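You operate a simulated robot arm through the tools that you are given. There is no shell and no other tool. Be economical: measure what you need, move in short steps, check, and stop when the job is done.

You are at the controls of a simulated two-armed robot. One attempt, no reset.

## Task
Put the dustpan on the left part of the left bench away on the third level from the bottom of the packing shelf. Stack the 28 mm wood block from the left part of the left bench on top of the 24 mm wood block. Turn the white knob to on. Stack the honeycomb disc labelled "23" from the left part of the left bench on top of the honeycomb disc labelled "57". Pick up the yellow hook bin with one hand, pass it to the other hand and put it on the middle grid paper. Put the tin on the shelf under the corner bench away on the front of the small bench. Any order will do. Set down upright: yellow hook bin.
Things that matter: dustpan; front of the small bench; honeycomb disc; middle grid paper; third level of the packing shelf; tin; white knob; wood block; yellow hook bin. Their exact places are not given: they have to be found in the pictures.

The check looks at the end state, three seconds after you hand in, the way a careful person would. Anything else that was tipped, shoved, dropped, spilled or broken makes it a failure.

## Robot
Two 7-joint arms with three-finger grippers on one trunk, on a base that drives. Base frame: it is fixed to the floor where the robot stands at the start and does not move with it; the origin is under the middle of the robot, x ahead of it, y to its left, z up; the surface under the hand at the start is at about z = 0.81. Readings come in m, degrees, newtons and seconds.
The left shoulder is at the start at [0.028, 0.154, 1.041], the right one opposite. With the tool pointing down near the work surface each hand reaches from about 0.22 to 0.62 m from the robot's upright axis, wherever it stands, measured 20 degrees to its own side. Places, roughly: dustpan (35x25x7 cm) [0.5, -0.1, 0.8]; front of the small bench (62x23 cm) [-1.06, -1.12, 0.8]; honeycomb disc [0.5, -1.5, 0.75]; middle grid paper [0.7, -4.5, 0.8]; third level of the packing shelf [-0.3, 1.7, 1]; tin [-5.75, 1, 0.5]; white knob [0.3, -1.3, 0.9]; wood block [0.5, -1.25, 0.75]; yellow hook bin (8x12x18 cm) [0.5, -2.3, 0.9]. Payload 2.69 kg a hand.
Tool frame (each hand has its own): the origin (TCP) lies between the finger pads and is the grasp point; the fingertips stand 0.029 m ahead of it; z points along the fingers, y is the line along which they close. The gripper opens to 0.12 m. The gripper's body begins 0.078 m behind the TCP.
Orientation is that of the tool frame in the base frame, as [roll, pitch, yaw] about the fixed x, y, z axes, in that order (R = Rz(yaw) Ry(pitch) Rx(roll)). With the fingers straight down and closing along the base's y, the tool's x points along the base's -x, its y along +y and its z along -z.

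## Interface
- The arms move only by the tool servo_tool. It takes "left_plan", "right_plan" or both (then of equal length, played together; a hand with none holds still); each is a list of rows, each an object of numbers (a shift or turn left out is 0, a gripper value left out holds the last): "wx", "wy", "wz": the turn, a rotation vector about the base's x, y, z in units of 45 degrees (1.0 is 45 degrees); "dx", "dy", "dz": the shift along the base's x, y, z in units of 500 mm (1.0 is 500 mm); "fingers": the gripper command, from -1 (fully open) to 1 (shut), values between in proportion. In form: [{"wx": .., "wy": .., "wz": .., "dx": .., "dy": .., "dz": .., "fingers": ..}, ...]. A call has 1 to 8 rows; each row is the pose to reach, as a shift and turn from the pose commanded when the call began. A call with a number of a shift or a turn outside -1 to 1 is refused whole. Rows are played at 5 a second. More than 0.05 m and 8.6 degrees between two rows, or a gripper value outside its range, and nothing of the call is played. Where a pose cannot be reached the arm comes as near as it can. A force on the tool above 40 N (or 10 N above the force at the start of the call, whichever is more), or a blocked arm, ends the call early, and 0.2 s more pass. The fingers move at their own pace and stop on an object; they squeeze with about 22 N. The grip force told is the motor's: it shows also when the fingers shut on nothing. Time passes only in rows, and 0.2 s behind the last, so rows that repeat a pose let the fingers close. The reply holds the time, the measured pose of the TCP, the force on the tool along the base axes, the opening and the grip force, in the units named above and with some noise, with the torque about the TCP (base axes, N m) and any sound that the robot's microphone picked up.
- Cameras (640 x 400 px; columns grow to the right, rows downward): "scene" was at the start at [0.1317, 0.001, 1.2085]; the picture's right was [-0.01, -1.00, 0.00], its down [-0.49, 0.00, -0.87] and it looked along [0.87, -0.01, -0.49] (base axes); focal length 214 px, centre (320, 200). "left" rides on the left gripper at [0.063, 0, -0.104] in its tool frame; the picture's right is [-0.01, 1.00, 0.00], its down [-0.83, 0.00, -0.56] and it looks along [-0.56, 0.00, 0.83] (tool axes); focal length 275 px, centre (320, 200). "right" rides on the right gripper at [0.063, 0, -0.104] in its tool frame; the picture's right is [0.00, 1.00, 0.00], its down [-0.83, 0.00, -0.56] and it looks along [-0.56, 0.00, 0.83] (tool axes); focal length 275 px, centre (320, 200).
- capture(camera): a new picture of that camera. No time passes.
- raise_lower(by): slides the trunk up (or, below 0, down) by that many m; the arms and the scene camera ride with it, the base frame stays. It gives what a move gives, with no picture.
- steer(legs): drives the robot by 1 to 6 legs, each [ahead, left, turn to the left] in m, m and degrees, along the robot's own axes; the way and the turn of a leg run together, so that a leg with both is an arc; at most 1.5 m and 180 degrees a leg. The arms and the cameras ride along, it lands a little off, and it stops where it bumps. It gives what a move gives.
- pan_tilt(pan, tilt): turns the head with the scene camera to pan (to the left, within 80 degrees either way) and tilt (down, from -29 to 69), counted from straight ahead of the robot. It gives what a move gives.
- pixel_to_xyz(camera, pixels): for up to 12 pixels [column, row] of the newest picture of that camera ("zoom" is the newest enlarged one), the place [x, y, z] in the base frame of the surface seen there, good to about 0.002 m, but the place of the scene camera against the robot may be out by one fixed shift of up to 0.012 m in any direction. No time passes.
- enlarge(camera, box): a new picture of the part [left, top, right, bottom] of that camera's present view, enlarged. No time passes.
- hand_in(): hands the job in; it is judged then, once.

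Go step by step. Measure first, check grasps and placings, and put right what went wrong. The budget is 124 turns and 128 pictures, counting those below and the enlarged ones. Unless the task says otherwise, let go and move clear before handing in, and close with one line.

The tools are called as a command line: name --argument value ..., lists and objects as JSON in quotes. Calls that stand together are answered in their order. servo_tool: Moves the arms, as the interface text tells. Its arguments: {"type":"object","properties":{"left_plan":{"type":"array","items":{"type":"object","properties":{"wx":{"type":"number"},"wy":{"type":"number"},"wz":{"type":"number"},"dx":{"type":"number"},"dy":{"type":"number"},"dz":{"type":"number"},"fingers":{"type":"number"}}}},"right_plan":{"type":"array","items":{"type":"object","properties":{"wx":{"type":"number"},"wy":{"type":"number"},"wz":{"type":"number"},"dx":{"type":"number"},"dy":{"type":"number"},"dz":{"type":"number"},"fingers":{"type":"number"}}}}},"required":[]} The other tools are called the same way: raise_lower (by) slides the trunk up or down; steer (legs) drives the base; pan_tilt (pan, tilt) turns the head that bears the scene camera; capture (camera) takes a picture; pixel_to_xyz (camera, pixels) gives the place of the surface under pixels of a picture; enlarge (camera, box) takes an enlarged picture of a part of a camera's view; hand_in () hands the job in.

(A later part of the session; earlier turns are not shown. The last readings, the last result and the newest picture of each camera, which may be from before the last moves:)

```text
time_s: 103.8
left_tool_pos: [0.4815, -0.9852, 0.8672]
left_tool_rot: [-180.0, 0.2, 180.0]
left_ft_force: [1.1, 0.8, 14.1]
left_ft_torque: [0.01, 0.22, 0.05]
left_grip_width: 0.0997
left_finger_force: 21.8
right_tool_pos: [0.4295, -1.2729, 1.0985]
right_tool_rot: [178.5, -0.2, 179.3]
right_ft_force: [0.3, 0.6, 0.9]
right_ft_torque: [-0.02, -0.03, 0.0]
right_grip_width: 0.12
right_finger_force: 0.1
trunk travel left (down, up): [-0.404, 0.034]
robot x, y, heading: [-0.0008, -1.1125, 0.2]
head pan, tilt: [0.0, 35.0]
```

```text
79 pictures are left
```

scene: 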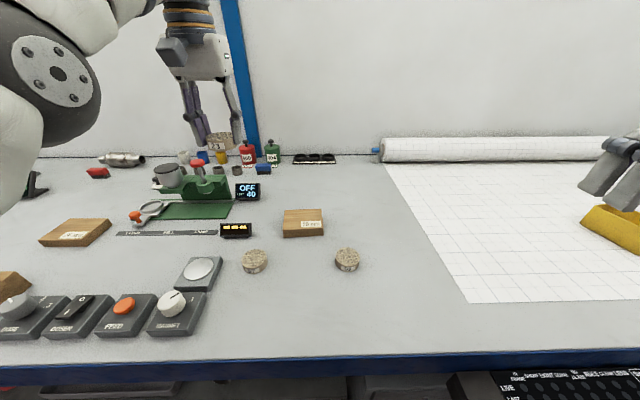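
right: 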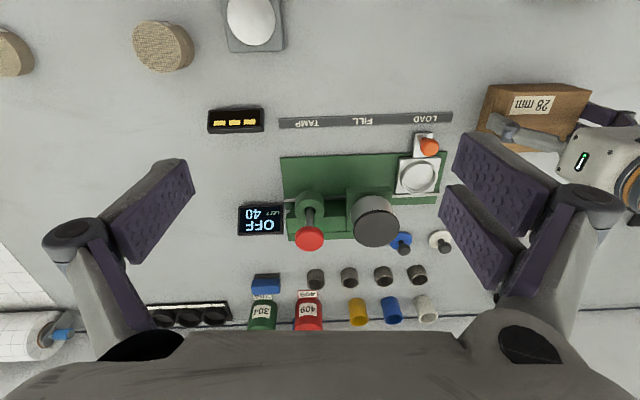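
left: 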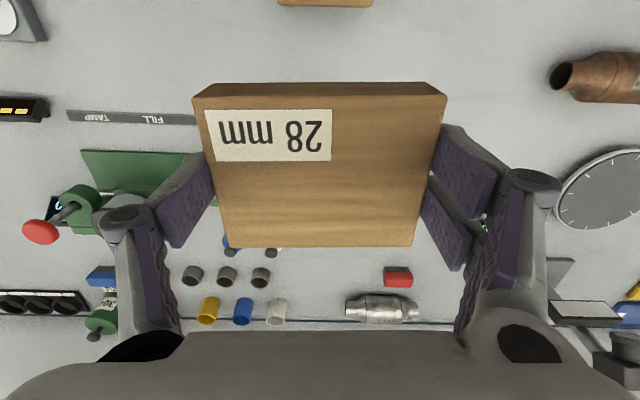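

Contact at 14 N and well aligned. Ease up, release, rise.

servo_tool --left_plan '[{"dz": 0.003}, {"dz": 0.003, "fingers": -1}, {"dz": 0.003, "fingers": -1}, {"dz": 0.03, "fingers": -1}, {"dz": 0.1}, {"dz": 0.18}, {"dz": 0.27}, {"dz": 0.36}]'

capture --camera "left"

pan_tilt --pan -50 --tilt 25

capture --camera "scene"

```text
time_s: 105.6
left_tool_pos: [0.481, -0.9861, 1.0463]
left_tool_rot: [-180.0, 0.0, -179.9]
left_ft_force: [-0.5, 0.4, -0.1]
left_ft_torque: [0.02, -0.01, 0.04]
left_grip_width: 0.1198
left_finger_force: 0.0
right_tool_pos: [0.432, -1.2741, 1.0995]
right_tool_rot: [178.5, -0.4, 179.4]
right_ft_force: [0.2, -0.9, 0.2]
right_ft_torque: [0.01, 0.02, -0.03]
right_grip_width: 0.1199
right_finger_force: 0.0
trunk travel left (down, up): [-0.404, 0.034]
robot x, y, heading: [-0.0014, -1.114, 0.2]
head pan, tilt: [0.0, 35.0]
```

```text
78 pictures are left
```

left: 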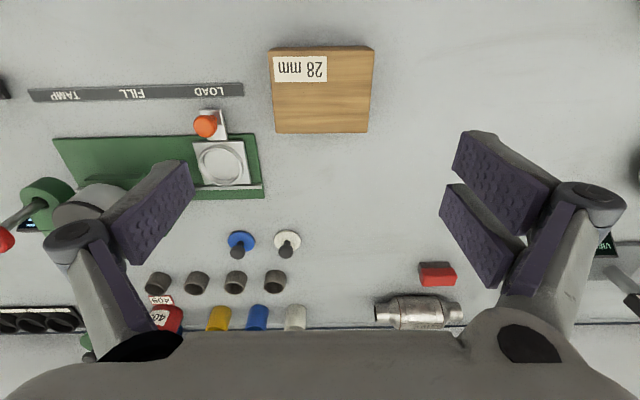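

```text
time_s: 106.8
left_tool_pos: [0.4815, -0.9859, 1.0445]
left_tool_rot: [179.9, 0.0, -179.9]
left_ft_force: [0.4, -0.3, 0.8]
left_ft_torque: [0.0, 0.03, 0.03]
left_grip_width: 0.1201
left_finger_force: 0.1
right_tool_pos: [0.4315, -1.2726, 1.0992]
right_tool_rot: [178.6, -0.2, 179.5]
right_ft_force: [-0.5, -0.3, -0.8]
right_ft_torque: [0.02, 0.03, 0.0]
right_grip_width: 0.1199
right_finger_force: 0.1
trunk travel left (down, up): [-0.404, 0.034]
robot x, y, heading: [-0.0036, -1.1118, -0.0]
head pan, tilt: [-50.0, 25.0]
```

```text
77 pictures are left
```

scene: 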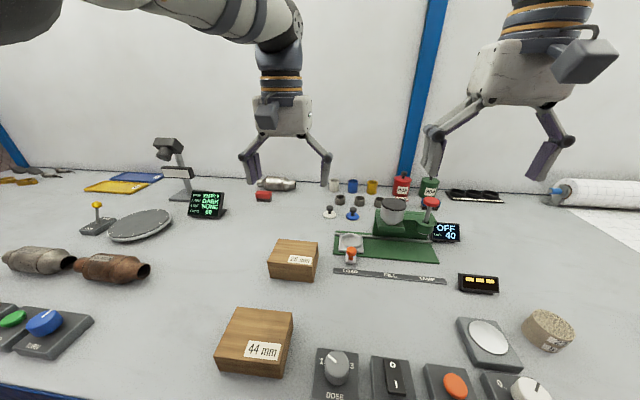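

Both stacks are done. Now pull the arms back and drive right to find the yellow hook bin.

servo_tool --left_plan '[{"dx": -0.08, "dz": 0.05}, {"dx": -0.16, "dz": 0.1}, {"dx": -0.24, "dz": 0.12}, {"dx": -0.32, "dz": 0.12}]' --right_plan '[{"dx": -0.06, "dy": -0.06}, {"dx": -0.12, "dy": -0.12}, {"dx": -0.18, "dy": -0.18}, {"dx": -0.24, "dy": -0.25}]'

steer --legs '[[-0.2, 0, 0], [0, -0.9, 0]]'

pan_tilt --pan -15 --tilt 25

capture --camera "scene"

```text
time_s: 107.8
left_tool_pos: [0.3211, -0.9854, 1.105]
left_tool_rot: [179.9, 0.1, -179.9]
left_ft_force: [-0.2, -0.9, 0.0]
left_ft_torque: [0.0, -0.04, -0.01]
left_grip_width: 0.1198
left_finger_force: 0.0
right_tool_pos: [0.3428, -1.4308, 1.1003]
right_tool_rot: [178.4, -0.2, 179.5]
right_ft_force: [-0.5, -0.3, -0.3]
right_ft_torque: [0.02, -0.05, -0.01]
right_grip_width: 0.12
right_finger_force: 0.0
right hand out of reach, approached as far as the arm can: row 1, 2, 3, 4
trunk travel left (down, up): [-0.404, 0.034]
robot x, y, heading: [-0.0018, -1.1123, 0.3]
head pan, tilt: [-50.0, 25.0]
```

```text
time_s: 116.2
left_tool_pos: [0.1278, -1.8653, 1.104]
left_tool_rot: [179.9, -0.1, -179.4]
left_ft_force: [0.5, 0.9, 0.6]
left_ft_torque: [-0.01, -0.03, -0.01]
left_grip_width: 0.1198
left_finger_force: 0.1
right_tool_pos: [0.1527, -2.3129, 1.0983]
right_tool_rot: [178.4, -0.4, 179.8]
right_ft_force: [0.5, 0.2, 0.4]
right_ft_torque: [-0.02, -0.04, 0.02]
right_grip_width: 0.12
right_finger_force: 0.0
trunk travel left (down, up): [-0.404, 0.034]
robot x, y, heading: [-0.1951, -1.9957, 0.5]
head pan, tilt: [-50.0, 25.0]
```

```text
time_s: 117.2
left_tool_pos: [0.1283, -1.8662, 1.1039]
left_tool_rot: [179.9, -0.1, -179.4]
left_ft_force: [0.7, -0.7, -0.2]
left_ft_torque: [0.01, 0.0, 0.0]
left_grip_width: 0.1199
left_finger_force: 0.2
right_tool_pos: [0.1536, -2.313, 1.0991]
right_tool_rot: [178.0, -0.2, 179.7]
right_ft_force: [-0.4, 0.0, 0.5]
right_ft_torque: [-0.03, 0.0, 0.0]
right_grip_width: 0.1199
right_finger_force: 0.2
trunk travel left (down, up): [-0.404, 0.034]
robot x, y, heading: [-0.1971, -1.9941, 0.6]
head pan, tilt: [-15.0, 25.0]
```

```text
76 pictures are left
```

scene: 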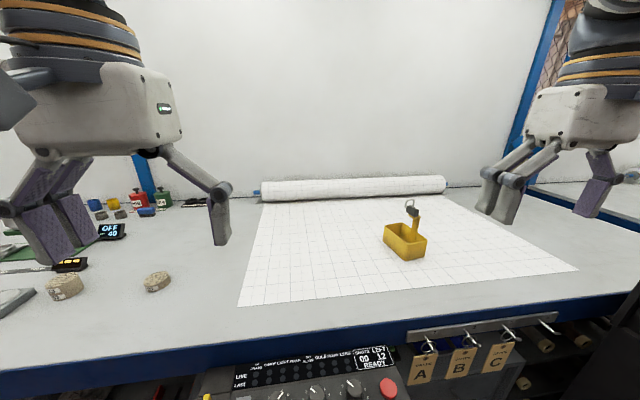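

The yellow bin with its hook stands on a paper sheet at (405,240). Enlarge and measure.

enlarge --camera "scene" --box '[360, 185, 456, 270]'

pixel_to_xyz --camera "scene" --pixels '[[405, 250], [386, 232], [406, 257], [425, 240], [414, 225], [415, 218], [410, 206], [406, 240], [440, 300], [350, 240], [560, 320]]'

```text
4.71 times, centred on (408, 228) of scene
```

zoom: 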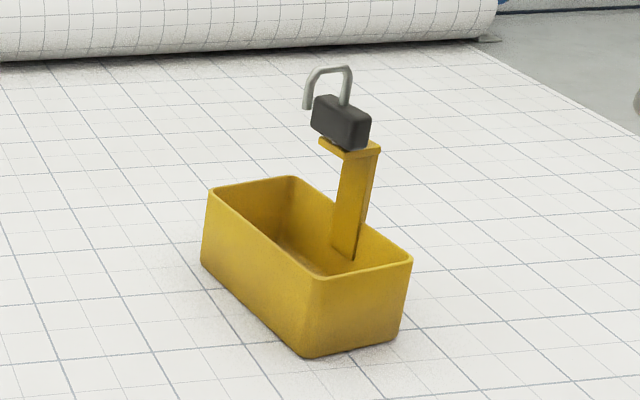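

```text
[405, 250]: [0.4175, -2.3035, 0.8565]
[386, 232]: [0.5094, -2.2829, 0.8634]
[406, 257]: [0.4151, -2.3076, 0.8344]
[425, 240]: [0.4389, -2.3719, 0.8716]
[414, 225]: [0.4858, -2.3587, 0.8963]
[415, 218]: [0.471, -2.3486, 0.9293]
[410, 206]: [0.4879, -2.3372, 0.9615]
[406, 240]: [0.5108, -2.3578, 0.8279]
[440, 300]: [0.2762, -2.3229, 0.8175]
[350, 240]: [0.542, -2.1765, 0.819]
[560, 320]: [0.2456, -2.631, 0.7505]
```

The bin is an open box with its long side roughly along x; a strap with a hook head rises from its right long wall. Plan: right hand grips the strap from the right at 45°, left hand then grips the near short wall tilted left. Drive nearer and view with the right camera.

steer --legs '[[0.12, -0.2, 0]]'

capture --camera "right"

pan_tilt --pan -15 --tilt 40

capture --camera "scene"

```text
time_s: 119.3
left_tool_pos: [0.2506, -2.068, 1.1045]
left_tool_rot: [180.0, -0.2, -179.4]
left_ft_force: [-0.5, 0.0, 0.0]
left_ft_torque: [-0.01, -0.01, 0.02]
left_grip_width: 0.1202
left_finger_force: 0.1
right_tool_pos: [0.2748, -2.5133, 1.0994]
right_tool_rot: [178.0, -0.3, 179.7]
right_ft_force: [-0.3, 0.0, 0.0]
right_ft_torque: [0.0, -0.02, 0.0]
right_grip_width: 0.1198
right_finger_force: 0.0
trunk travel left (down, up): [-0.404, 0.034]
robot x, y, heading: [-0.0727, -2.1946, 0.5]
head pan, tilt: [-15.0, 25.0]
```

```text
74 pictures are left
```

right: 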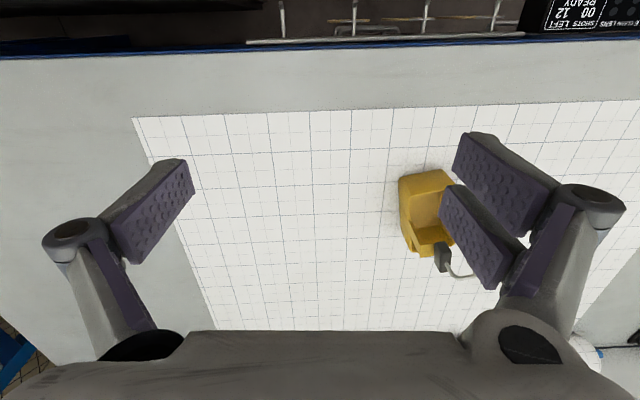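

```text
time_s: 120.1
left_tool_pos: [0.2496, -2.067, 1.1039]
left_tool_rot: [180.0, -0.2, -179.4]
left_ft_force: [0.2, 0.0, 0.6]
left_ft_torque: [0.0, -0.01, -0.04]
left_grip_width: 0.12
left_finger_force: 0.0
right_tool_pos: [0.2763, -2.5146, 1.0974]
right_tool_rot: [177.8, -0.5, 179.5]
right_ft_force: [0.1, -0.8, -1.0]
right_ft_torque: [0.0, 0.02, 0.01]
right_grip_width: 0.12
right_finger_force: 0.1
trunk travel left (down, up): [-0.404, 0.034]
robot x, y, heading: [-0.0723, -2.2014, 0.7]
head pan, tilt: [-15.0, 40.0]
```

```text
73 pictures are left
```

scene: 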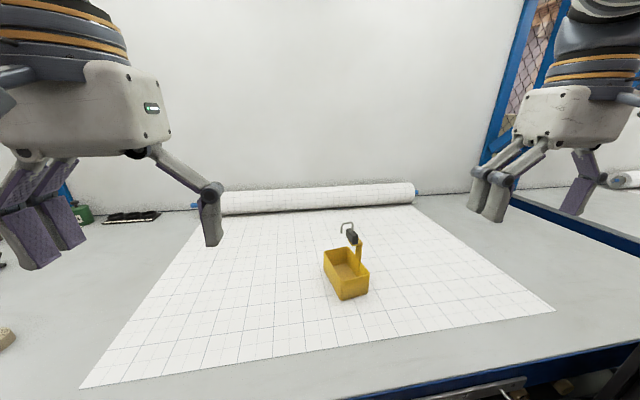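

enlarge --camera "scene" --box '[306, 210, 386, 310]'

enlarge --camera "right" --box '[380, 150, 500, 290]'

```text
4.00 times, centred on (346, 260) of scene
```

zoom: 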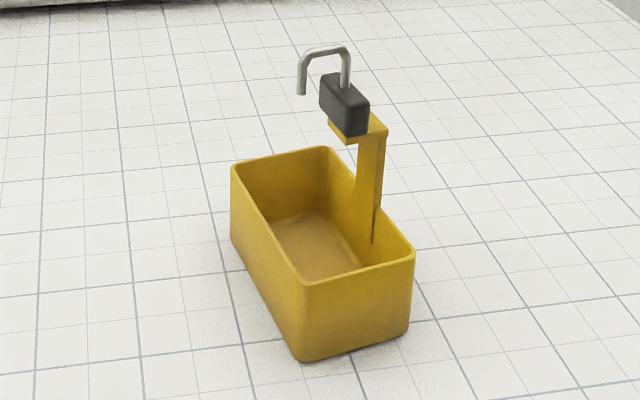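

```text
2.86 times, centred on (440, 220) of right
```

zoom: 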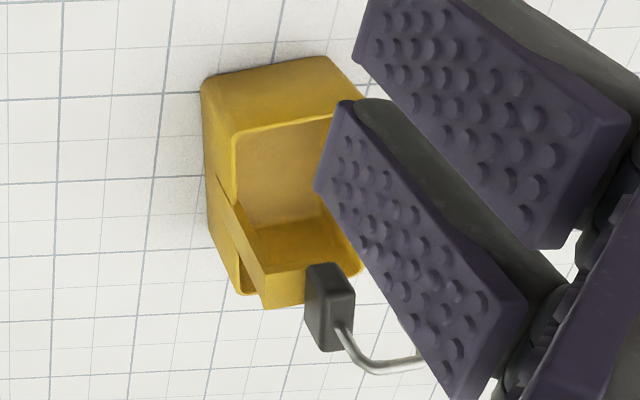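

pixel_to_xyz --camera "scene" --pixels '[[324.5, 252.5], [347, 248], [368.5, 272], [342.5, 281], [357, 245], [361, 247], [356.5, 258], [361, 258], [359, 270], [352, 235], [359, 241], [349, 231]]'

pixel_to_xyz --camera "zoom" --pixels '[[205, 85], [330, 60], [240, 135], [225, 200], [240, 225], [262, 275], [245, 290], [265, 305], [330, 300], [150, 60], [285, 275], [210, 240]]'

```text
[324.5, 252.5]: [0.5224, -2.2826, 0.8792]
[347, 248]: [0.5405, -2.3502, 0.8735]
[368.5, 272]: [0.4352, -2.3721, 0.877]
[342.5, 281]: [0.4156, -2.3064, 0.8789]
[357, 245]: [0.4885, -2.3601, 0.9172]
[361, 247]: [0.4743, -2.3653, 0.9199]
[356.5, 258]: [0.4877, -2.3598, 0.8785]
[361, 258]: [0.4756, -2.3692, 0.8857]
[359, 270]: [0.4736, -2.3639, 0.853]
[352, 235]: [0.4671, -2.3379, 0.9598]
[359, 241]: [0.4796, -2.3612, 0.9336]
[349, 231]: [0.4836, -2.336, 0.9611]
```

```text
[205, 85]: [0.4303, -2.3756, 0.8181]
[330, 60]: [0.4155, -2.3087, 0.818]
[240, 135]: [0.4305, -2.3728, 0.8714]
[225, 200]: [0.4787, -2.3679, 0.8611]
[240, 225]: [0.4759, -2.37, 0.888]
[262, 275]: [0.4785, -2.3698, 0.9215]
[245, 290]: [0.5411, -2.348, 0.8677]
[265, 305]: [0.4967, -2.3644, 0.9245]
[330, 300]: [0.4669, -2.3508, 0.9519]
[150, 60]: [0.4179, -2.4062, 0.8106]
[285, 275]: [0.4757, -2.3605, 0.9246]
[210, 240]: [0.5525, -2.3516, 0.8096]
```

Bin geometry: centre (0.474,-2.328), yaw ≈12.6°, walls top 0.871; strap centre ≈(0.483,-2.365), z 0.87–0.92. Drive closer and turn the right hand so that it closes along the strap's width.

steer --legs '[[0.07, -0.08, -0.6]]'

servo_tool --right_plan '[{"wz": -0.17, "dx": 0.02}, {"wz": -0.34, "dx": 0.05}, {"wz": -0.5, "dx": 0.08}, {"wz": -0.67, "dx": 0.1}, {"wz": -0.84, "dx": 0.1}, {"wz": -1.0, "dx": 0.1}]'

servo_tool --right_plan '[{"wz": -0.17}, {"wz": -0.34}, {"wz": -0.5}, {"wz": -0.61}, {"wz": -0.72}]'

```text
time_s: 121.4
left_tool_pos: [0.3198, -2.1496, 1.1052]
left_tool_rot: [179.9, 0.0, 179.9]
left_ft_force: [-0.3, -0.5, 0.2]
left_ft_torque: [0.01, -0.01, 0.01]
left_grip_width: 0.12
left_finger_force: 0.1
right_tool_pos: [0.3421, -2.5986, 1.0975]
right_tool_rot: [177.7, -0.4, 178.9]
right_ft_force: [1.1, -0.7, 0.5]
right_ft_torque: [0.0, 0.08, -0.03]
right_grip_width: 0.1201
right_finger_force: 0.2
trunk travel left (down, up): [-0.404, 0.034]
robot x, y, heading: [-0.0063, -2.2787, -0.0]
head pan, tilt: [-15.0, 40.0]
```

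```text
time_s: 122.8
left_tool_pos: [0.3209, -2.15, 1.1045]
left_tool_rot: [180.0, -0.1, -180.0]
left_ft_force: [-0.2, 0.3, -0.3]
left_ft_torque: [-0.01, 0.01, -0.01]
left_grip_width: 0.12
left_finger_force: 0.0
right_tool_pos: [0.39, -2.5983, 1.0981]
right_tool_rot: [177.7, -0.4, 133.8]
right_ft_force: [0.2, 0.2, 0.3]
right_ft_torque: [0.0, -0.02, 0.01]
right_grip_width: 0.1202
right_finger_force: 0.1
trunk travel left (down, up): [-0.404, 0.034]
robot x, y, heading: [-0.0071, -2.2779, -0.1]
head pan, tilt: [-15.0, 40.0]
```

```text
time_s: 124.0
left_tool_pos: [0.3202, -2.15, 1.1041]
left_tool_rot: [180.0, -0.1, -179.9]
left_ft_force: [-0.1, -0.4, -1.0]
left_ft_torque: [-0.01, 0.03, 0.0]
left_grip_width: 0.1199
left_finger_force: 0.1
right_tool_pos: [0.3897, -2.6004, 1.0958]
right_tool_rot: [177.9, -0.6, 101.3]
right_ft_force: [0.3, 0.1, 0.6]
right_ft_torque: [-0.01, 0.02, 0.01]
right_grip_width: 0.1202
right_finger_force: 0.1
trunk travel left (down, up): [-0.404, 0.034]
robot x, y, heading: [-0.0067, -2.2772, 0.1]
head pan, tilt: [-15.0, 40.0]
```

Now tilt 45° about the closing axis and move towards the pre-grasp point.

servo_tool --right_plan '[{"wx": 0.16, "wy": 0.04, "fingers": 0.1}, {"wx": 0.32, "wy": 0.09, "dx": 0.04, "dy": 0.02}, {"wx": 0.48, "wy": 0.13, "dx": 0.08, "dy": 0.05}, {"wx": 0.64, "wy": 0.18, "dx": 0.12, "dy": 0.08}, {"wx": 0.8, "wy": 0.22, "dx": 0.16, "dy": 0.11}, {"wx": 0.966, "wy": 0.264, "dx": 0.2, "dy": 0.14}, {"wx": 0.966, "wy": 0.264, "dx": 0.2, "dy": 0.14}]'

capture --camera "right"

```text
time_s: 125.6
left_tool_pos: [0.3216, -2.1474, 1.1047]
left_tool_rot: [180.0, -0.1, 180.0]
left_ft_force: [-0.4, 0.3, -0.2]
left_ft_torque: [-0.03, 0.04, -0.01]
left_grip_width: 0.1201
left_finger_force: 0.0
right_tool_pos: [0.4827, -2.4916, 1.0903]
right_tool_rot: [-178.3, -45.3, 99.7]
right_ft_force: [1.3, 0.0, -0.4]
right_ft_torque: [0.0, 0.01, 0.05]
right_grip_width: 0.0539
right_finger_force: 0.1
right hand out of reach, approached as far as the arm can: row 6, 7
trunk travel left (down, up): [-0.404, 0.034]
robot x, y, heading: [-0.0013, -2.2795, 0.0]
head pan, tilt: [-15.0, 40.0]
```

```text
70 pictures are left
```

right: 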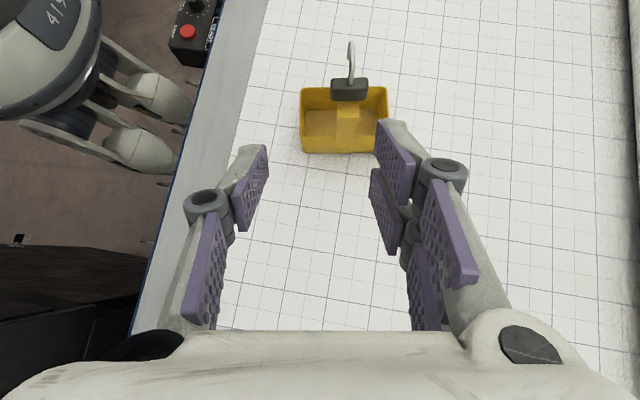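

Good view from the right; measure strap edges here.

enlarge --camera "right" --box '[280, 60, 408, 170]'

```text
3.64 times, centred on (344, 115) of right
```

zoom: 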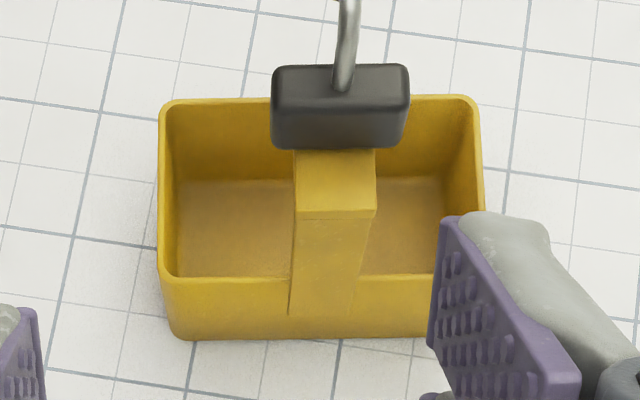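

pixel_to_xyz --camera "zoom" --pixels '[[297, 245], [362, 245], [330, 240], [330, 280], [300, 213], [370, 213], [335, 185], [280, 110], [402, 110], [340, 110], [200, 280], [420, 282]]'

```text
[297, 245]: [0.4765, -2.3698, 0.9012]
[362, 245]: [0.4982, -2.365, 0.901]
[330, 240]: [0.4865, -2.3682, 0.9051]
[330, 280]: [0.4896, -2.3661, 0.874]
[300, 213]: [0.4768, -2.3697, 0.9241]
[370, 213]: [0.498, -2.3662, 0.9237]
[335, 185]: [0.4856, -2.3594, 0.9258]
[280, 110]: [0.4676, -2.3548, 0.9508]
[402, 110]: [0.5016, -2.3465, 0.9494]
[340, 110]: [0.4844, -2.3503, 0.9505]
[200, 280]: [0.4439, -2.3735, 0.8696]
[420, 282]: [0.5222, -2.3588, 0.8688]
```

Strap centre (0.487,-2.366), 22 mm wide. Move to 0.1 m before it along the tool axis.

servo_tool --right_plan '[{"dx": 0.01, "dy": 0.02, "dz": -0.06, "wz": 0.02}, {"dx": 0.02, "dy": 0.05, "dz": -0.12, "wz": 0.02}, {"dx": 0.03, "dy": 0.08, "dz": -0.18, "wz": 0.02}, {"dx": 0.035, "dy": 0.113, "dz": -0.245, "wz": 0.02}, {"dx": 0.035, "dy": 0.113, "dz": -0.245, "wz": 0.02}]'

capture --camera "right"

```text
time_s: 126.8
left_tool_pos: [0.3203, -2.1494, 1.1056]
left_tool_rot: [180.0, 0.0, -179.9]
left_ft_force: [-0.3, -0.3, 0.4]
left_ft_torque: [-0.02, 0.0, 0.01]
left_grip_width: 0.1201
left_finger_force: 0.0
right_tool_pos: [0.4967, -2.4362, 0.9679]
right_tool_rot: [-178.5, -45.4, 100.9]
right_ft_force: [-0.1, -0.4, 0.4]
right_ft_torque: [-0.02, 0.0, 0.01]
right_grip_width: 0.054
right_finger_force: 0.1
trunk travel left (down, up): [-0.404, 0.034]
robot x, y, heading: [-0.0062, -2.2789, 0.0]
head pan, tilt: [-15.0, 40.0]
```

```text
68 pictures are left
```

right: 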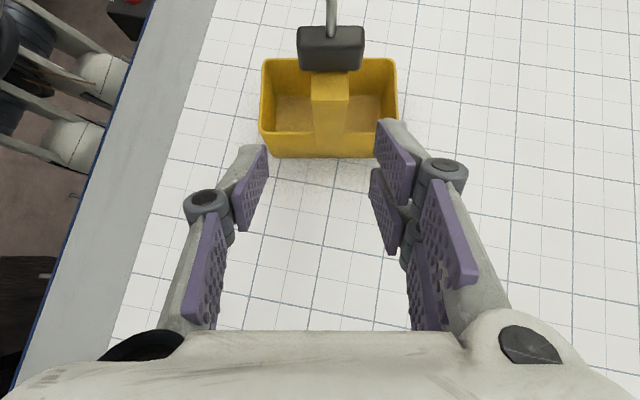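

Advance to the strap and close.

servo_tool --right_plan '[{"dx": -0.006, "dy": 0.046, "dz": -0.047}, {"dx": -0.013, "dy": 0.093, "dz": -0.094}, {"dx": -0.0194, "dy": 0.14, "dz": -0.14}, {"dx": -0.0194, "dy": 0.14, "dz": -0.14}]'

capture --camera "right"

```text
time_s: 127.8
left_tool_pos: [0.3204, -2.1509, 1.1048]
left_tool_rot: [-180.0, 0.2, 180.0]
left_ft_force: [-0.5, 0.7, 0.5]
left_ft_torque: [0.01, 0.0, -0.02]
left_grip_width: 0.1199
left_finger_force: 0.1
right_tool_pos: [0.4875, -2.3653, 0.9009]
right_tool_rot: [-179.0, -45.4, 101.2]
right_ft_force: [5.5, -4.3, 18.2]
right_ft_torque: [0.08, -0.64, -0.15]
right_grip_width: 0.062
right_finger_force: 4.4
trunk travel left (down, up): [-0.404, 0.034]
robot x, y, heading: [-0.0026, -2.2799, 0.1]
head pan, tilt: [-15.0, 40.0]
```

```text
67 pictures are left
```

right: 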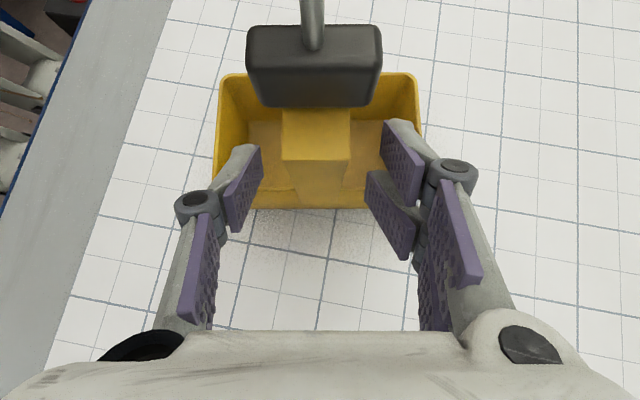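

Fingers touch the wall rim (18 N). Raise 10 mm and then close.

servo_tool --right_plan '[{"dz": 0.02}, {"dz": 0.02}, {"dz": 0.02, "fingers": 1}, {"dz": 0.02, "fingers": 1}, {"dz": 0.02, "fingers": 1}]'

capture --camera "right"

```text
time_s: 129.0
left_tool_pos: [0.3203, -2.1491, 1.1032]
left_tool_rot: [-179.9, -0.1, 180.0]
left_ft_force: [0.7, 0.5, 0.2]
left_ft_torque: [-0.01, 0.01, 0.0]
left_grip_width: 0.1199
left_finger_force: 0.0
right_tool_pos: [0.487, -2.3652, 0.9087]
right_tool_rot: [-178.5, -45.3, 100.7]
right_ft_force: [-0.5, -0.4, -0.3]
right_ft_torque: [-0.08, -0.03, 0.0]
right_grip_width: 0.0237
right_finger_force: 21.7
trunk travel left (down, up): [-0.404, 0.034]
robot x, y, heading: [-0.0036, -2.2793, -0.1]
head pan, tilt: [-15.0, 40.0]
```

```text
66 pictures are left
```

right: 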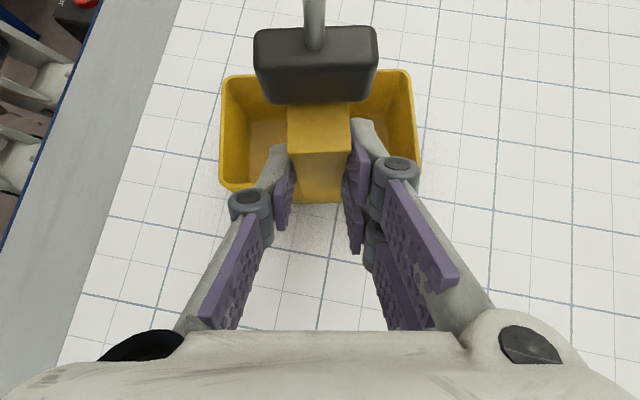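

Gripped the strap. Lift slowly.

servo_tool --right_plan '[{"dz": 0.02}, {"dz": 0.05}, {"dz": 0.09}, {"dz": 0.14}, {"dz": 0.19}, {"dz": 0.22}]'

capture --camera "right"

capture --camera "scene"

```text
time_s: 130.4
left_tool_pos: [0.3207, -2.1493, 1.1048]
left_tool_rot: [-180.0, 0.1, 180.0]
left_ft_force: [0.5, 0.1, -0.1]
left_ft_torque: [-0.02, 0.0, 0.01]
left_grip_width: 0.1201
left_finger_force: 0.0
right_tool_pos: [0.4898, -2.3647, 1.0187]
right_tool_rot: [-178.3, -45.3, 100.8]
right_ft_force: [0.5, 0.9, -2.0]
right_ft_torque: [-0.08, -0.01, -0.02]
right_grip_width: 0.0236
right_finger_force: 21.9
trunk travel left (down, up): [-0.404, 0.034]
robot x, y, heading: [-0.0049, -2.2774, 0.1]
head pan, tilt: [-15.0, 40.0]
```

```text
65 pictures are left
```

right: 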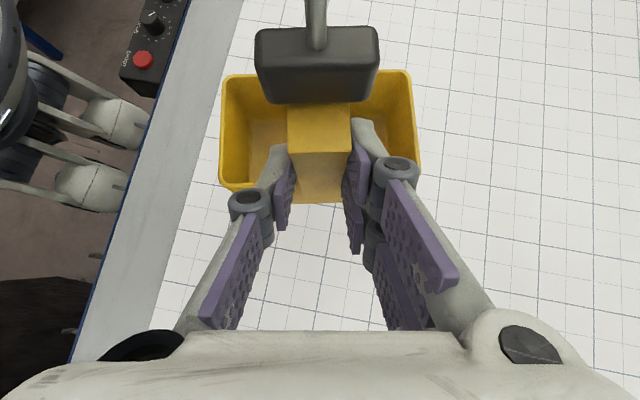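

```text
64 pictures are left
```

scene: 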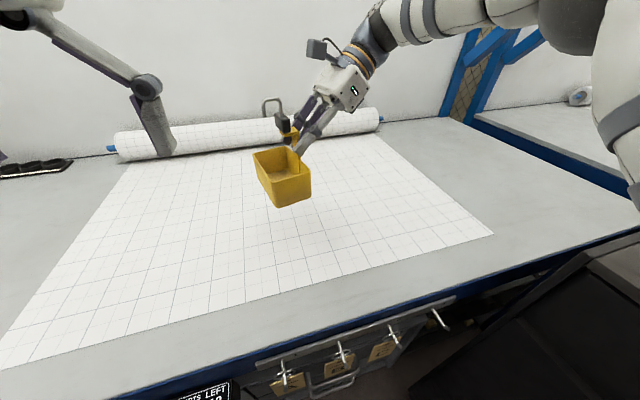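

Bin held rigidly. Now turn the left hand (closing along the bin's length) to take the near short wall.

servo_tool --left_plan '[{"wz": -0.17, "dy": 0.02, "fingers": 0}, {"wz": -0.34, "dx": 0.03, "dy": 0.05}, {"wz": -0.5, "dx": 0.06, "dy": 0.08}, {"wz": -0.67, "dx": 0.08, "dy": 0.08}, {"wz": -0.84, "dx": 0.1, "dy": 0.08}, {"wz": -1.0, "dx": 0.12, "dy": 0.08}]'

servo_tool --left_plan '[{"wz": -0.17}, {"wz": -0.34}, {"wz": -0.5}, {"wz": -0.64}, {"wz": -0.76}]'

servo_tool --left_plan '[{"wx": -0.15, "wy": -0.03}, {"wx": -0.3, "wy": -0.06}, {"wx": -0.46, "wy": -0.09}, {"wx": -0.61, "wy": -0.12}, {"wx": -0.763, "wy": -0.148}, {"wx": -0.763, "wy": -0.148}]'

capture --camera "left"

```text
time_s: 131.8
left_tool_pos: [0.3798, -2.1106, 1.1064]
left_tool_rot: [-179.9, -0.1, 135.0]
left_ft_force: [-1.1, 0.4, 0.0]
left_ft_torque: [0.02, 0.05, 0.0]
left_grip_width: 0.0602
left_finger_force: 0.1
right_tool_pos: [0.4896, -2.3639, 1.019]
right_tool_rot: [-178.6, -45.2, 100.8]
right_ft_force: [-0.5, 0.0, -0.9]
right_ft_torque: [-0.06, -0.01, 0.01]
right_grip_width: 0.0237
right_finger_force: 22.0
trunk travel left (down, up): [-0.404, 0.034]
robot x, y, heading: [-0.0012, -2.2797, -0.1]
head pan, tilt: [-15.0, 40.0]
```

```text
time_s: 133.0
left_tool_pos: [0.3791, -2.1104, 1.1033]
left_tool_rot: [-179.9, -0.1, 100.7]
left_ft_force: [0.8, -0.9, 0.0]
left_ft_torque: [-0.02, 0.0, -0.05]
left_grip_width: 0.0596
left_finger_force: 0.1
right_tool_pos: [0.4901, -2.3652, 1.0187]
right_tool_rot: [-178.5, -45.3, 100.8]
right_ft_force: [-0.5, 0.6, -0.9]
right_ft_torque: [-0.03, -0.02, -0.01]
right_grip_width: 0.024
right_finger_force: 22.1
trunk travel left (down, up): [-0.404, 0.034]
robot x, y, heading: [-0.0018, -2.2782, -0.1]
head pan, tilt: [-15.0, 40.0]
```

```text
time_s: 134.4
left_tool_pos: [0.38, -2.1089, 1.103]
left_tool_rot: [179.8, 34.9, 100.8]
left_ft_force: [0.7, 0.7, -0.7]
left_ft_torque: [0.02, 0.0, -0.01]
left_grip_width: 0.0597
left_finger_force: 0.2
right_tool_pos: [0.4902, -2.3663, 1.0181]
right_tool_rot: [-178.5, -45.3, 100.7]
right_ft_force: [-0.1, -0.2, -1.8]
right_ft_torque: [-0.06, -0.02, 0.0]
right_grip_width: 0.0237
right_finger_force: 22.3
trunk travel left (down, up): [-0.404, 0.034]
robot x, y, heading: [-0.0032, -2.2776, -0.0]
head pan, tilt: [-15.0, 40.0]
```

```text
63 pictures are left
```

left: 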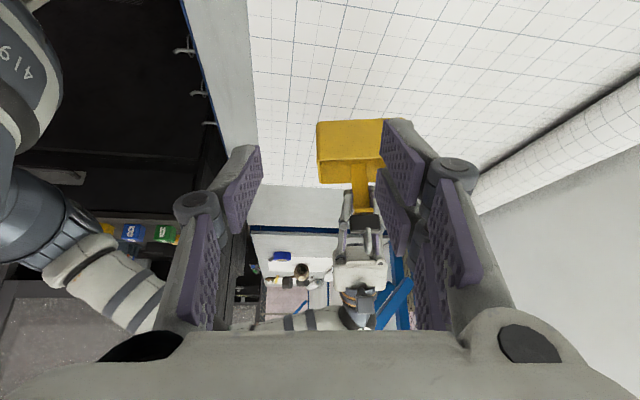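

The left camera sees the bin's left long wall (317–385, 120–182). Measure the near corner.

pixel_to_xyz --camera "left" --pixels '[[320, 126], [319, 150], [322, 176], [330, 178], [350, 150], [360, 195], [325, 181], [345, 181], [380, 150]]'

enlarge --camera "left" --box '[300, 100, 400, 220]'

```text
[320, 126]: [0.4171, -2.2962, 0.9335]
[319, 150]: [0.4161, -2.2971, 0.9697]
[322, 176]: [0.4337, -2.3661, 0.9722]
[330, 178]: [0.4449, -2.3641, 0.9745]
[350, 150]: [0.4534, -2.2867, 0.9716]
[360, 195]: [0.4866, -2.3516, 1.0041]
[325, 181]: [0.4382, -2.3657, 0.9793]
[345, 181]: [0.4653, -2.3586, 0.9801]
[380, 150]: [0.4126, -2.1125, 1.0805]
```

```text
3.33 times, centred on (350, 160) of left
```

zoom: 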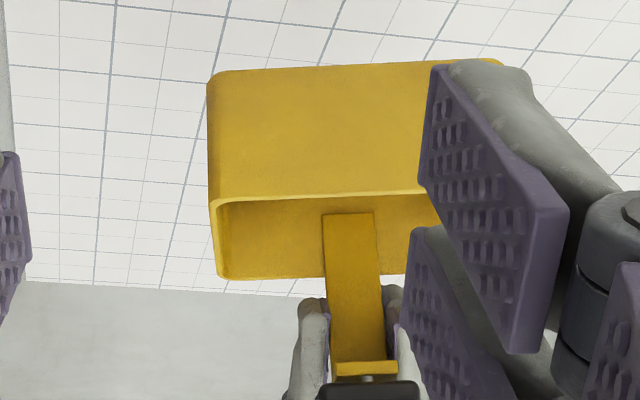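

Rim z≈0.980, near wall from (0.4145,-2.300) to (0.432,-2.370). Move the left hand to 0.1 m before its grip point (0.422,-2.324,0.972).

servo_tool --left_plan '[{"dx": 0.02, "dy": -0.08, "dz": -0.01}, {"dx": 0.035, "dy": -0.16, "dz": -0.03}, {"dx": 0.05, "dy": -0.24, "dz": -0.06}, {"dx": 0.062, "dy": -0.318, "dz": -0.098}, {"dx": 0.062, "dy": -0.318, "dz": -0.098}]'

capture --camera "left"

capture --camera "right"

```text
time_s: 135.6
left_tool_pos: [0.4089, -2.2692, 1.0559]
left_tool_rot: [179.9, 35.0, 100.8]
left_ft_force: [0.4, 0.1, -1.5]
left_ft_torque: [-0.02, -0.03, 0.02]
left_grip_width: 0.0597
left_finger_force: 0.0
right_tool_pos: [0.4893, -2.3636, 1.0192]
right_tool_rot: [-178.4, -45.2, 100.8]
right_ft_force: [-0.6, -0.4, -1.7]
right_ft_torque: [-0.03, -0.05, -0.03]
right_grip_width: 0.0238
right_finger_force: 22.4
trunk travel left (down, up): [-0.404, 0.034]
robot x, y, heading: [-0.0063, -2.2772, 0.1]
head pan, tilt: [-15.0, 40.0]
```

```text
61 pictures are left
```

left: 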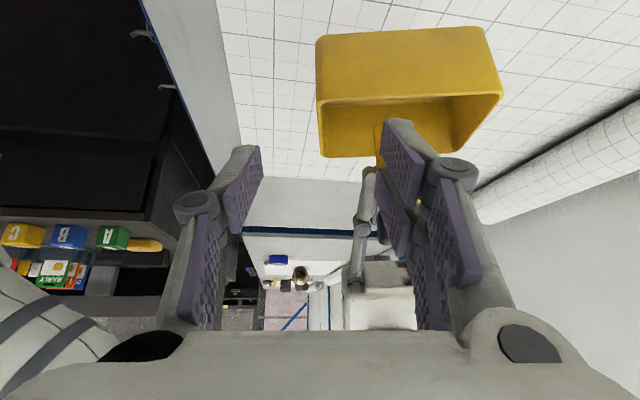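

```text
60 pictures are left
```

right: 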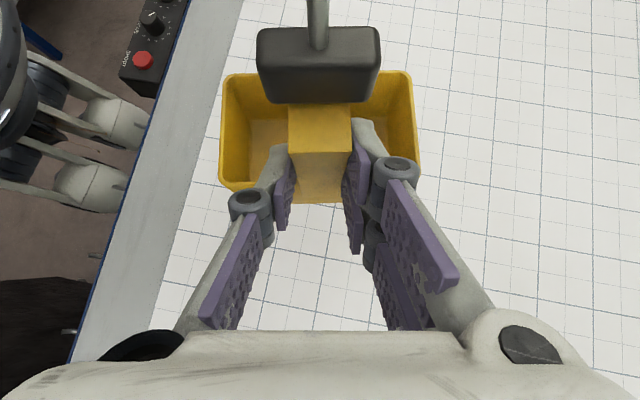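

The near wall lies on the left hand's centre plane (col ≈320). Check the rim coordinates once.

pixel_to_xyz --camera "left" --pixels '[[319, 100], [321, 105], [322, 130], [324, 152], [335, 120], [318, 60], [340, 154]]'

```text
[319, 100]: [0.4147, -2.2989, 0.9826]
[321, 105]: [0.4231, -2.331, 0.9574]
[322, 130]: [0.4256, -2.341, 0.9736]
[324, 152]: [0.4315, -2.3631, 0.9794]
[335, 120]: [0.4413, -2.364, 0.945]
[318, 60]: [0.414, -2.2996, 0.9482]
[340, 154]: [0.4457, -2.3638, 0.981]
```

servo_tool --left_plan '[{"dx": 0.008, "dy": -0.037, "dz": -0.056}, {"dx": 0.015, "dy": -0.075, "dz": -0.112}, {"dx": 0.022, "dy": -0.112, "dz": -0.166}, {"dx": 0.022, "dy": -0.112, "dz": -0.166}]'

capture --camera "left"

```text
time_s: 136.6
left_tool_pos: [0.4218, -2.326, 0.9717]
left_tool_rot: [179.8, 35.0, 100.7]
left_ft_force: [0.5, -1.9, 1.6]
left_ft_torque: [0.03, -0.03, -0.08]
left_grip_width: 0.0602
left_finger_force: 0.1
right_tool_pos: [0.4899, -2.3651, 1.0185]
right_tool_rot: [-178.5, -45.2, 100.8]
right_ft_force: [0.7, 2.0, -2.9]
right_ft_torque: [-0.1, -0.09, -0.03]
right_grip_width: 0.0236
right_finger_force: 22.3
trunk travel left (down, up): [-0.404, 0.034]
robot x, y, heading: [-0.0046, -2.2792, -0.1]
head pan, tilt: [-15.0, 40.0]
```

```text
59 pictures are left
```

left: 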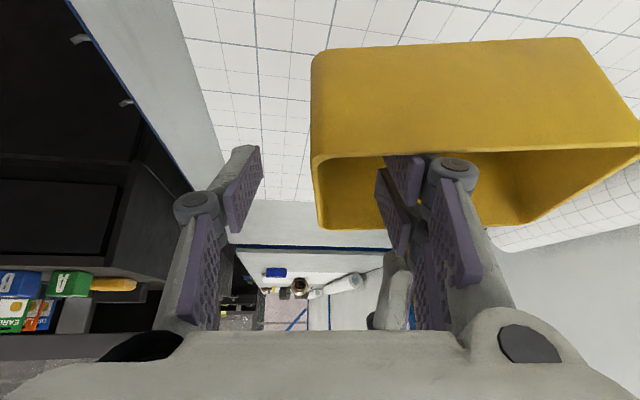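

Wall is between the fingers. Close the left hand.

servo_tool --left_plan '[{"fingers": 1}, {"fingers": 1}, {"fingers": 1}, {"fingers": 1}]'

capture --camera "left"

```text
time_s: 137.6
left_tool_pos: [0.4217, -2.3232, 0.9712]
left_tool_rot: [179.9, 34.8, 100.8]
left_ft_force: [1.1, 9.7, -0.5]
left_ft_torque: [-0.09, 0.22, 0.49]
left_grip_width: 0.0061
left_finger_force: 22.3
right_tool_pos: [0.4894, -2.366, 1.0189]
right_tool_rot: [-178.5, -45.3, 100.9]
right_ft_force: [-1.0, -9.9, 0.2]
right_ft_torque: [-0.35, -0.04, 0.19]
right_grip_width: 0.0235
right_finger_force: 22.2
trunk travel left (down, up): [-0.404, 0.034]
robot x, y, heading: [-0.0042, -2.2804, 0.0]
head pan, tilt: [-15.0, 40.0]
```

```text
58 pictures are left
```

left: 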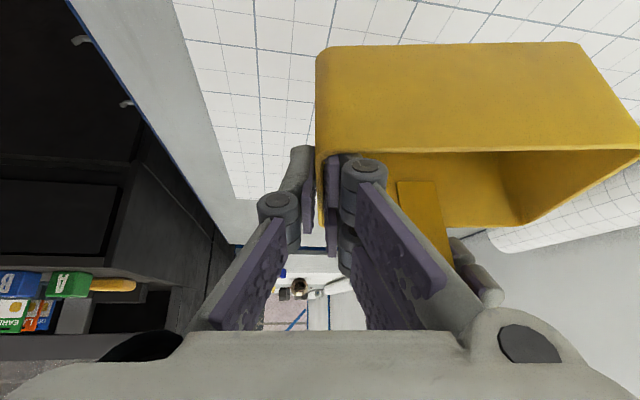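

Left hand holds the wall (6 mm). Release with the right hand and withdraw along its axis.

servo_tool --right_plan '[{"fingers": 0.2}, {"fingers": 0.2}, {"fingers": 0.2}, {"dx": 0.006, "dy": -0.035, "dz": 0.035}, {"dx": 0.013, "dy": -0.09, "dz": 0.09}, {"dx": 0.02, "dy": -0.15, "dz": 0.15}, {"dx": 0.026, "dy": -0.21, "dz": 0.2}, {"dx": 0.026, "dy": -0.28, "dz": 0.22}]'

capture --camera "left"

capture --camera "scene"

```text
time_s: 139.4
left_tool_pos: [0.422, -2.3252, 0.9725]
left_tool_rot: [179.9, 34.9, 100.9]
left_ft_force: [0.0, 0.2, -0.4]
left_ft_torque: [0.02, 0.12, 0.0]
left_grip_width: 0.006
left_finger_force: 22.2
right_tool_pos: [0.5008, -2.4422, 1.0929]
right_tool_rot: [-178.4, -45.3, 100.8]
right_ft_force: [0.5, 0.4, -0.1]
right_ft_torque: [-0.02, 0.03, 0.03]
right_grip_width: 0.0478
right_finger_force: 0.0
right hand out of reach, approached as far as the arm can: row 7, 8
trunk travel left (down, up): [-0.404, 0.034]
robot x, y, heading: [-0.0036, -2.2786, -0.4]
head pan, tilt: [-15.0, 40.0]
```

```text
57 pictures are left
```

left: 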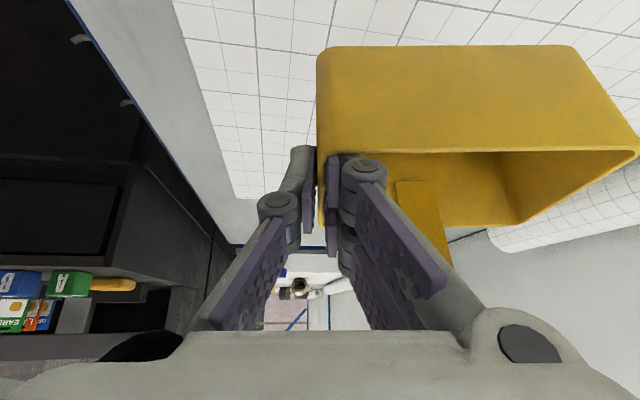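

```text
56 pictures are left
```

scene: 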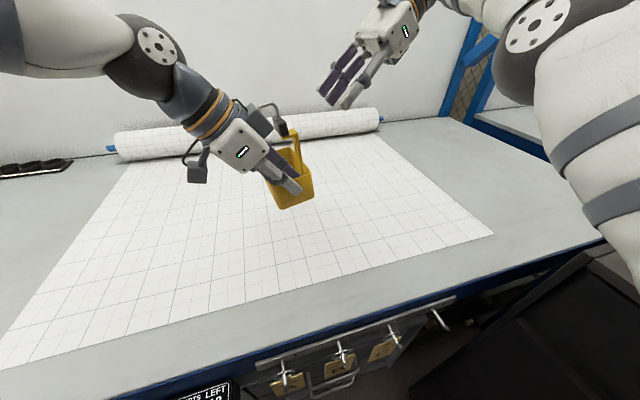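

The bin is now in the left hand alone, unmoved. Lift it, drive back, and look right for the grid papers.

servo_tool --left_plan '[{"dz": 0.04}, {"dz": 0.08}, {"dz": 0.14}, {"dz": 0.18}]' --right_plan '[{"dx": -0.04}, {"dx": -0.08}, {"dx": -0.12}, {"dx": -0.16}]'

steer --legs '[[-0.4, 0, 0]]'

pan_tilt --pan -70 --tilt 20

capture --camera "scene"

```text
time_s: 140.4
left_tool_pos: [0.4219, -2.324, 1.0626]
left_tool_rot: [179.9, 34.9, 100.7]
left_ft_force: [-0.3, -0.3, -1.4]
left_ft_torque: [0.01, 0.1, -0.01]
left_grip_width: 0.0059
left_finger_force: 21.8
right_tool_pos: [0.4199, -2.44, 1.0915]
right_tool_rot: [-178.5, -45.3, 100.8]
right_ft_force: [0.3, 0.1, 0.2]
right_ft_torque: [-0.03, -0.01, -0.03]
right_grip_width: 0.048
right_finger_force: 0.0
trunk travel left (down, up): [-0.404, 0.034]
robot x, y, heading: [-0.0046, -2.2761, 0.2]
head pan, tilt: [-15.0, 40.0]
```

```text
time_s: 142.9
left_tool_pos: [0.0269, -2.3244, 1.0621]
left_tool_rot: [179.8, 34.8, 100.7]
left_ft_force: [0.4, -0.9, -1.4]
left_ft_torque: [0.04, 0.08, 0.01]
left_grip_width: 0.0062
left_finger_force: 21.9
right_tool_pos: [0.024, -2.4395, 1.0915]
right_tool_rot: [-178.6, -45.3, 100.7]
right_ft_force: [0.7, 0.0, -0.3]
right_ft_torque: [0.01, -0.02, 0.0]
right_grip_width: 0.0479
right_finger_force: 0.1
trunk travel left (down, up): [-0.404, 0.034]
robot x, y, heading: [-0.4004, -2.2766, 0.0]
head pan, tilt: [-15.0, 40.0]
```

```text
time_s: 144.1
left_tool_pos: [0.0267, -2.3237, 1.0623]
left_tool_rot: [179.9, 35.0, 100.8]
left_ft_force: [0.3, 0.3, -1.1]
left_ft_torque: [0.06, 0.12, 0.01]
left_grip_width: 0.0061
left_finger_force: 22.0
right_tool_pos: [0.0254, -2.4399, 1.0907]
right_tool_rot: [-178.6, -45.3, 100.8]
right_ft_force: [-0.7, 1.2, -0.5]
right_ft_torque: [-0.02, 0.0, 0.0]
right_grip_width: 0.0481
right_finger_force: 0.2
trunk travel left (down, up): [-0.404, 0.034]
robot x, y, heading: [-0.3984, -2.2796, -0.2]
head pan, tilt: [-70.0, 20.0]
```

```text
55 pictures are left
```

scene: 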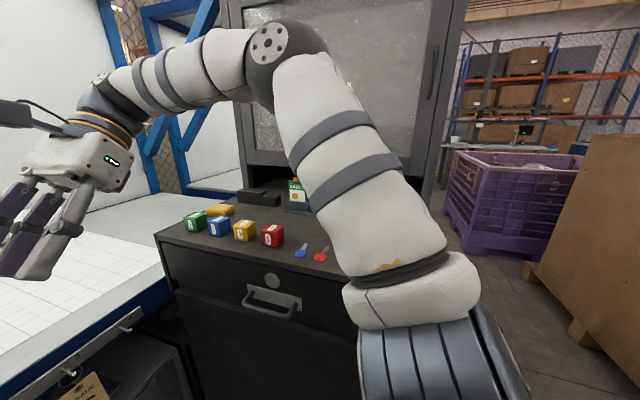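

A dark cabinet stands to the right. Measure its outline and look further around it.

pixel_to_xyz --camera "scene" --pixels '[[160, 238], [220, 270], [330, 320], [300, 340], [240, 60], [430, 60], [160, 180], [560, 250], [460, 220], [70, 320]]'

pan_tilt --pan -80 --tilt 0

capture --camera "scene"

```text
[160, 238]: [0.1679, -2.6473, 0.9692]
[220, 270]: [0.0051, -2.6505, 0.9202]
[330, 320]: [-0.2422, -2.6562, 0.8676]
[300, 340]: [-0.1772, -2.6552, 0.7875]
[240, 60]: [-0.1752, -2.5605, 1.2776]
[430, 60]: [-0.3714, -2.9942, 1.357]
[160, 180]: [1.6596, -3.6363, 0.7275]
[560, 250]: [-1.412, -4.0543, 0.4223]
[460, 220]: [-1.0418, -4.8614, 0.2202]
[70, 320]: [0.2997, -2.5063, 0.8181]
```

```text
time_s: 145.0
left_tool_pos: [0.0268, -2.3241, 1.0619]
left_tool_rot: [179.9, 34.8, 100.7]
left_ft_force: [0.7, -0.3, -1.5]
left_ft_torque: [-0.01, 0.08, 0.03]
left_grip_width: 0.0059
left_finger_force: 22.1
right_tool_pos: [0.0252, -2.4392, 1.0906]
right_tool_rot: [-178.6, -45.3, 100.7]
right_ft_force: [0.3, 0.5, -0.2]
right_ft_torque: [0.0, 0.03, 0.02]
right_grip_width: 0.0484
right_finger_force: 0.0
trunk travel left (down, up): [-0.404, 0.034]
robot x, y, heading: [-0.4032, -2.2752, -0.1]
head pan, tilt: [-80.0, 0.0]
```

```text
54 pictures are left
```

scene: 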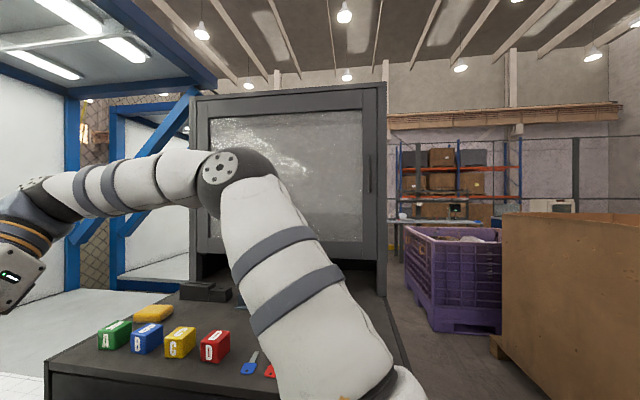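

The cabinet occupies x>-0.37, y<-2.65 and must be passed on its front side. Back up a little, turn right to face -y, and look.

steer --legs '[[-0.35, 0, 0], [0, 0, -90]]'

pan_tilt --pan 0 --tilt 20

capture --camera "scene"

pan_tilt --pan -60 --tilt 20

capture --camera "scene"

```text
time_s: 151.1
left_tool_pos: [-0.8092, -2.7004, 1.0621]
left_tool_rot: [179.9, 35.0, 9.0]
left_ft_force: [0.5, -0.3, -1.4]
left_ft_torque: [0.07, -0.02, 0.0]
left_grip_width: 0.006
left_finger_force: 22.2
right_tool_pos: [-0.9251, -2.6952, 1.0913]
right_tool_rot: [-178.5, -45.3, 9.1]
right_ft_force: [-0.2, -0.2, -0.2]
right_ft_torque: [0.02, 0.02, 0.0]
right_grip_width: 0.0481
right_finger_force: 0.1
trunk travel left (down, up): [-0.404, 0.034]
robot x, y, heading: [-0.7474, -2.2767, -91.9]
head pan, tilt: [-80.0, 0.0]
```

```text
time_s: 152.6
left_tool_pos: [-0.8098, -2.7012, 1.0626]
left_tool_rot: [179.9, 34.9, 8.9]
left_ft_force: [-0.5, 0.8, -1.2]
left_ft_torque: [0.08, -0.01, -0.02]
left_grip_width: 0.0057
left_finger_force: 21.7
right_tool_pos: [-0.9245, -2.6958, 1.0922]
right_tool_rot: [-178.5, -45.2, 9.1]
right_ft_force: [0.7, -1.1, 0.0]
right_ft_torque: [0.03, 0.01, -0.01]
right_grip_width: 0.048
right_finger_force: 0.0
trunk travel left (down, up): [-0.404, 0.034]
robot x, y, heading: [-0.749, -2.2706, -91.8]
head pan, tilt: [0.0, 20.0]
```

```text
53 pictures are left
```

scene: 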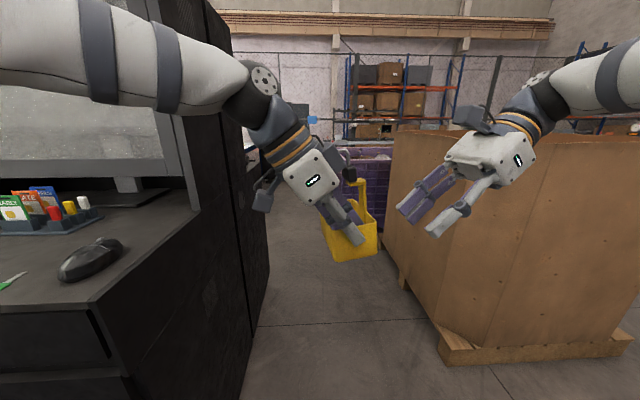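

```text
time_s: 153.9
left_tool_pos: [-0.8093, -2.7008, 1.0615]
left_tool_rot: [179.9, 34.9, 8.9]
left_ft_force: [-0.4, -1.4, -1.7]
left_ft_torque: [0.09, -0.05, 0.0]
left_grip_width: 0.006
left_finger_force: 22.5
right_tool_pos: [-0.9244, -2.6953, 1.0912]
right_tool_rot: [-178.5, -45.2, 9.1]
right_ft_force: [-0.1, -0.4, -0.3]
right_ft_torque: [-0.02, 0.01, 0.01]
right_grip_width: 0.0479
right_finger_force: 0.0
trunk travel left (down, up): [-0.404, 0.034]
robot x, y, heading: [-0.7479, -2.275, -91.5]
head pan, tilt: [-60.0, 20.0]
```

```text
52 pictures are left
```

scene: 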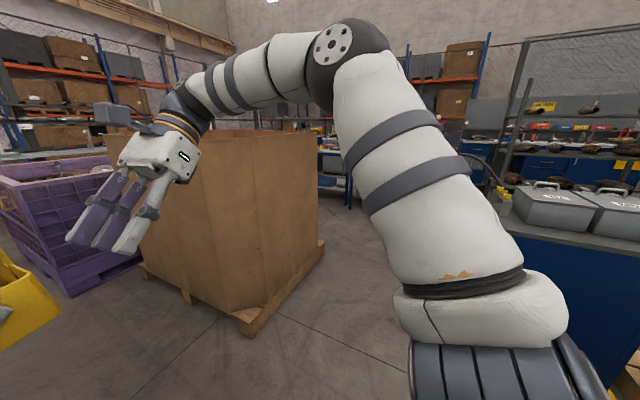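

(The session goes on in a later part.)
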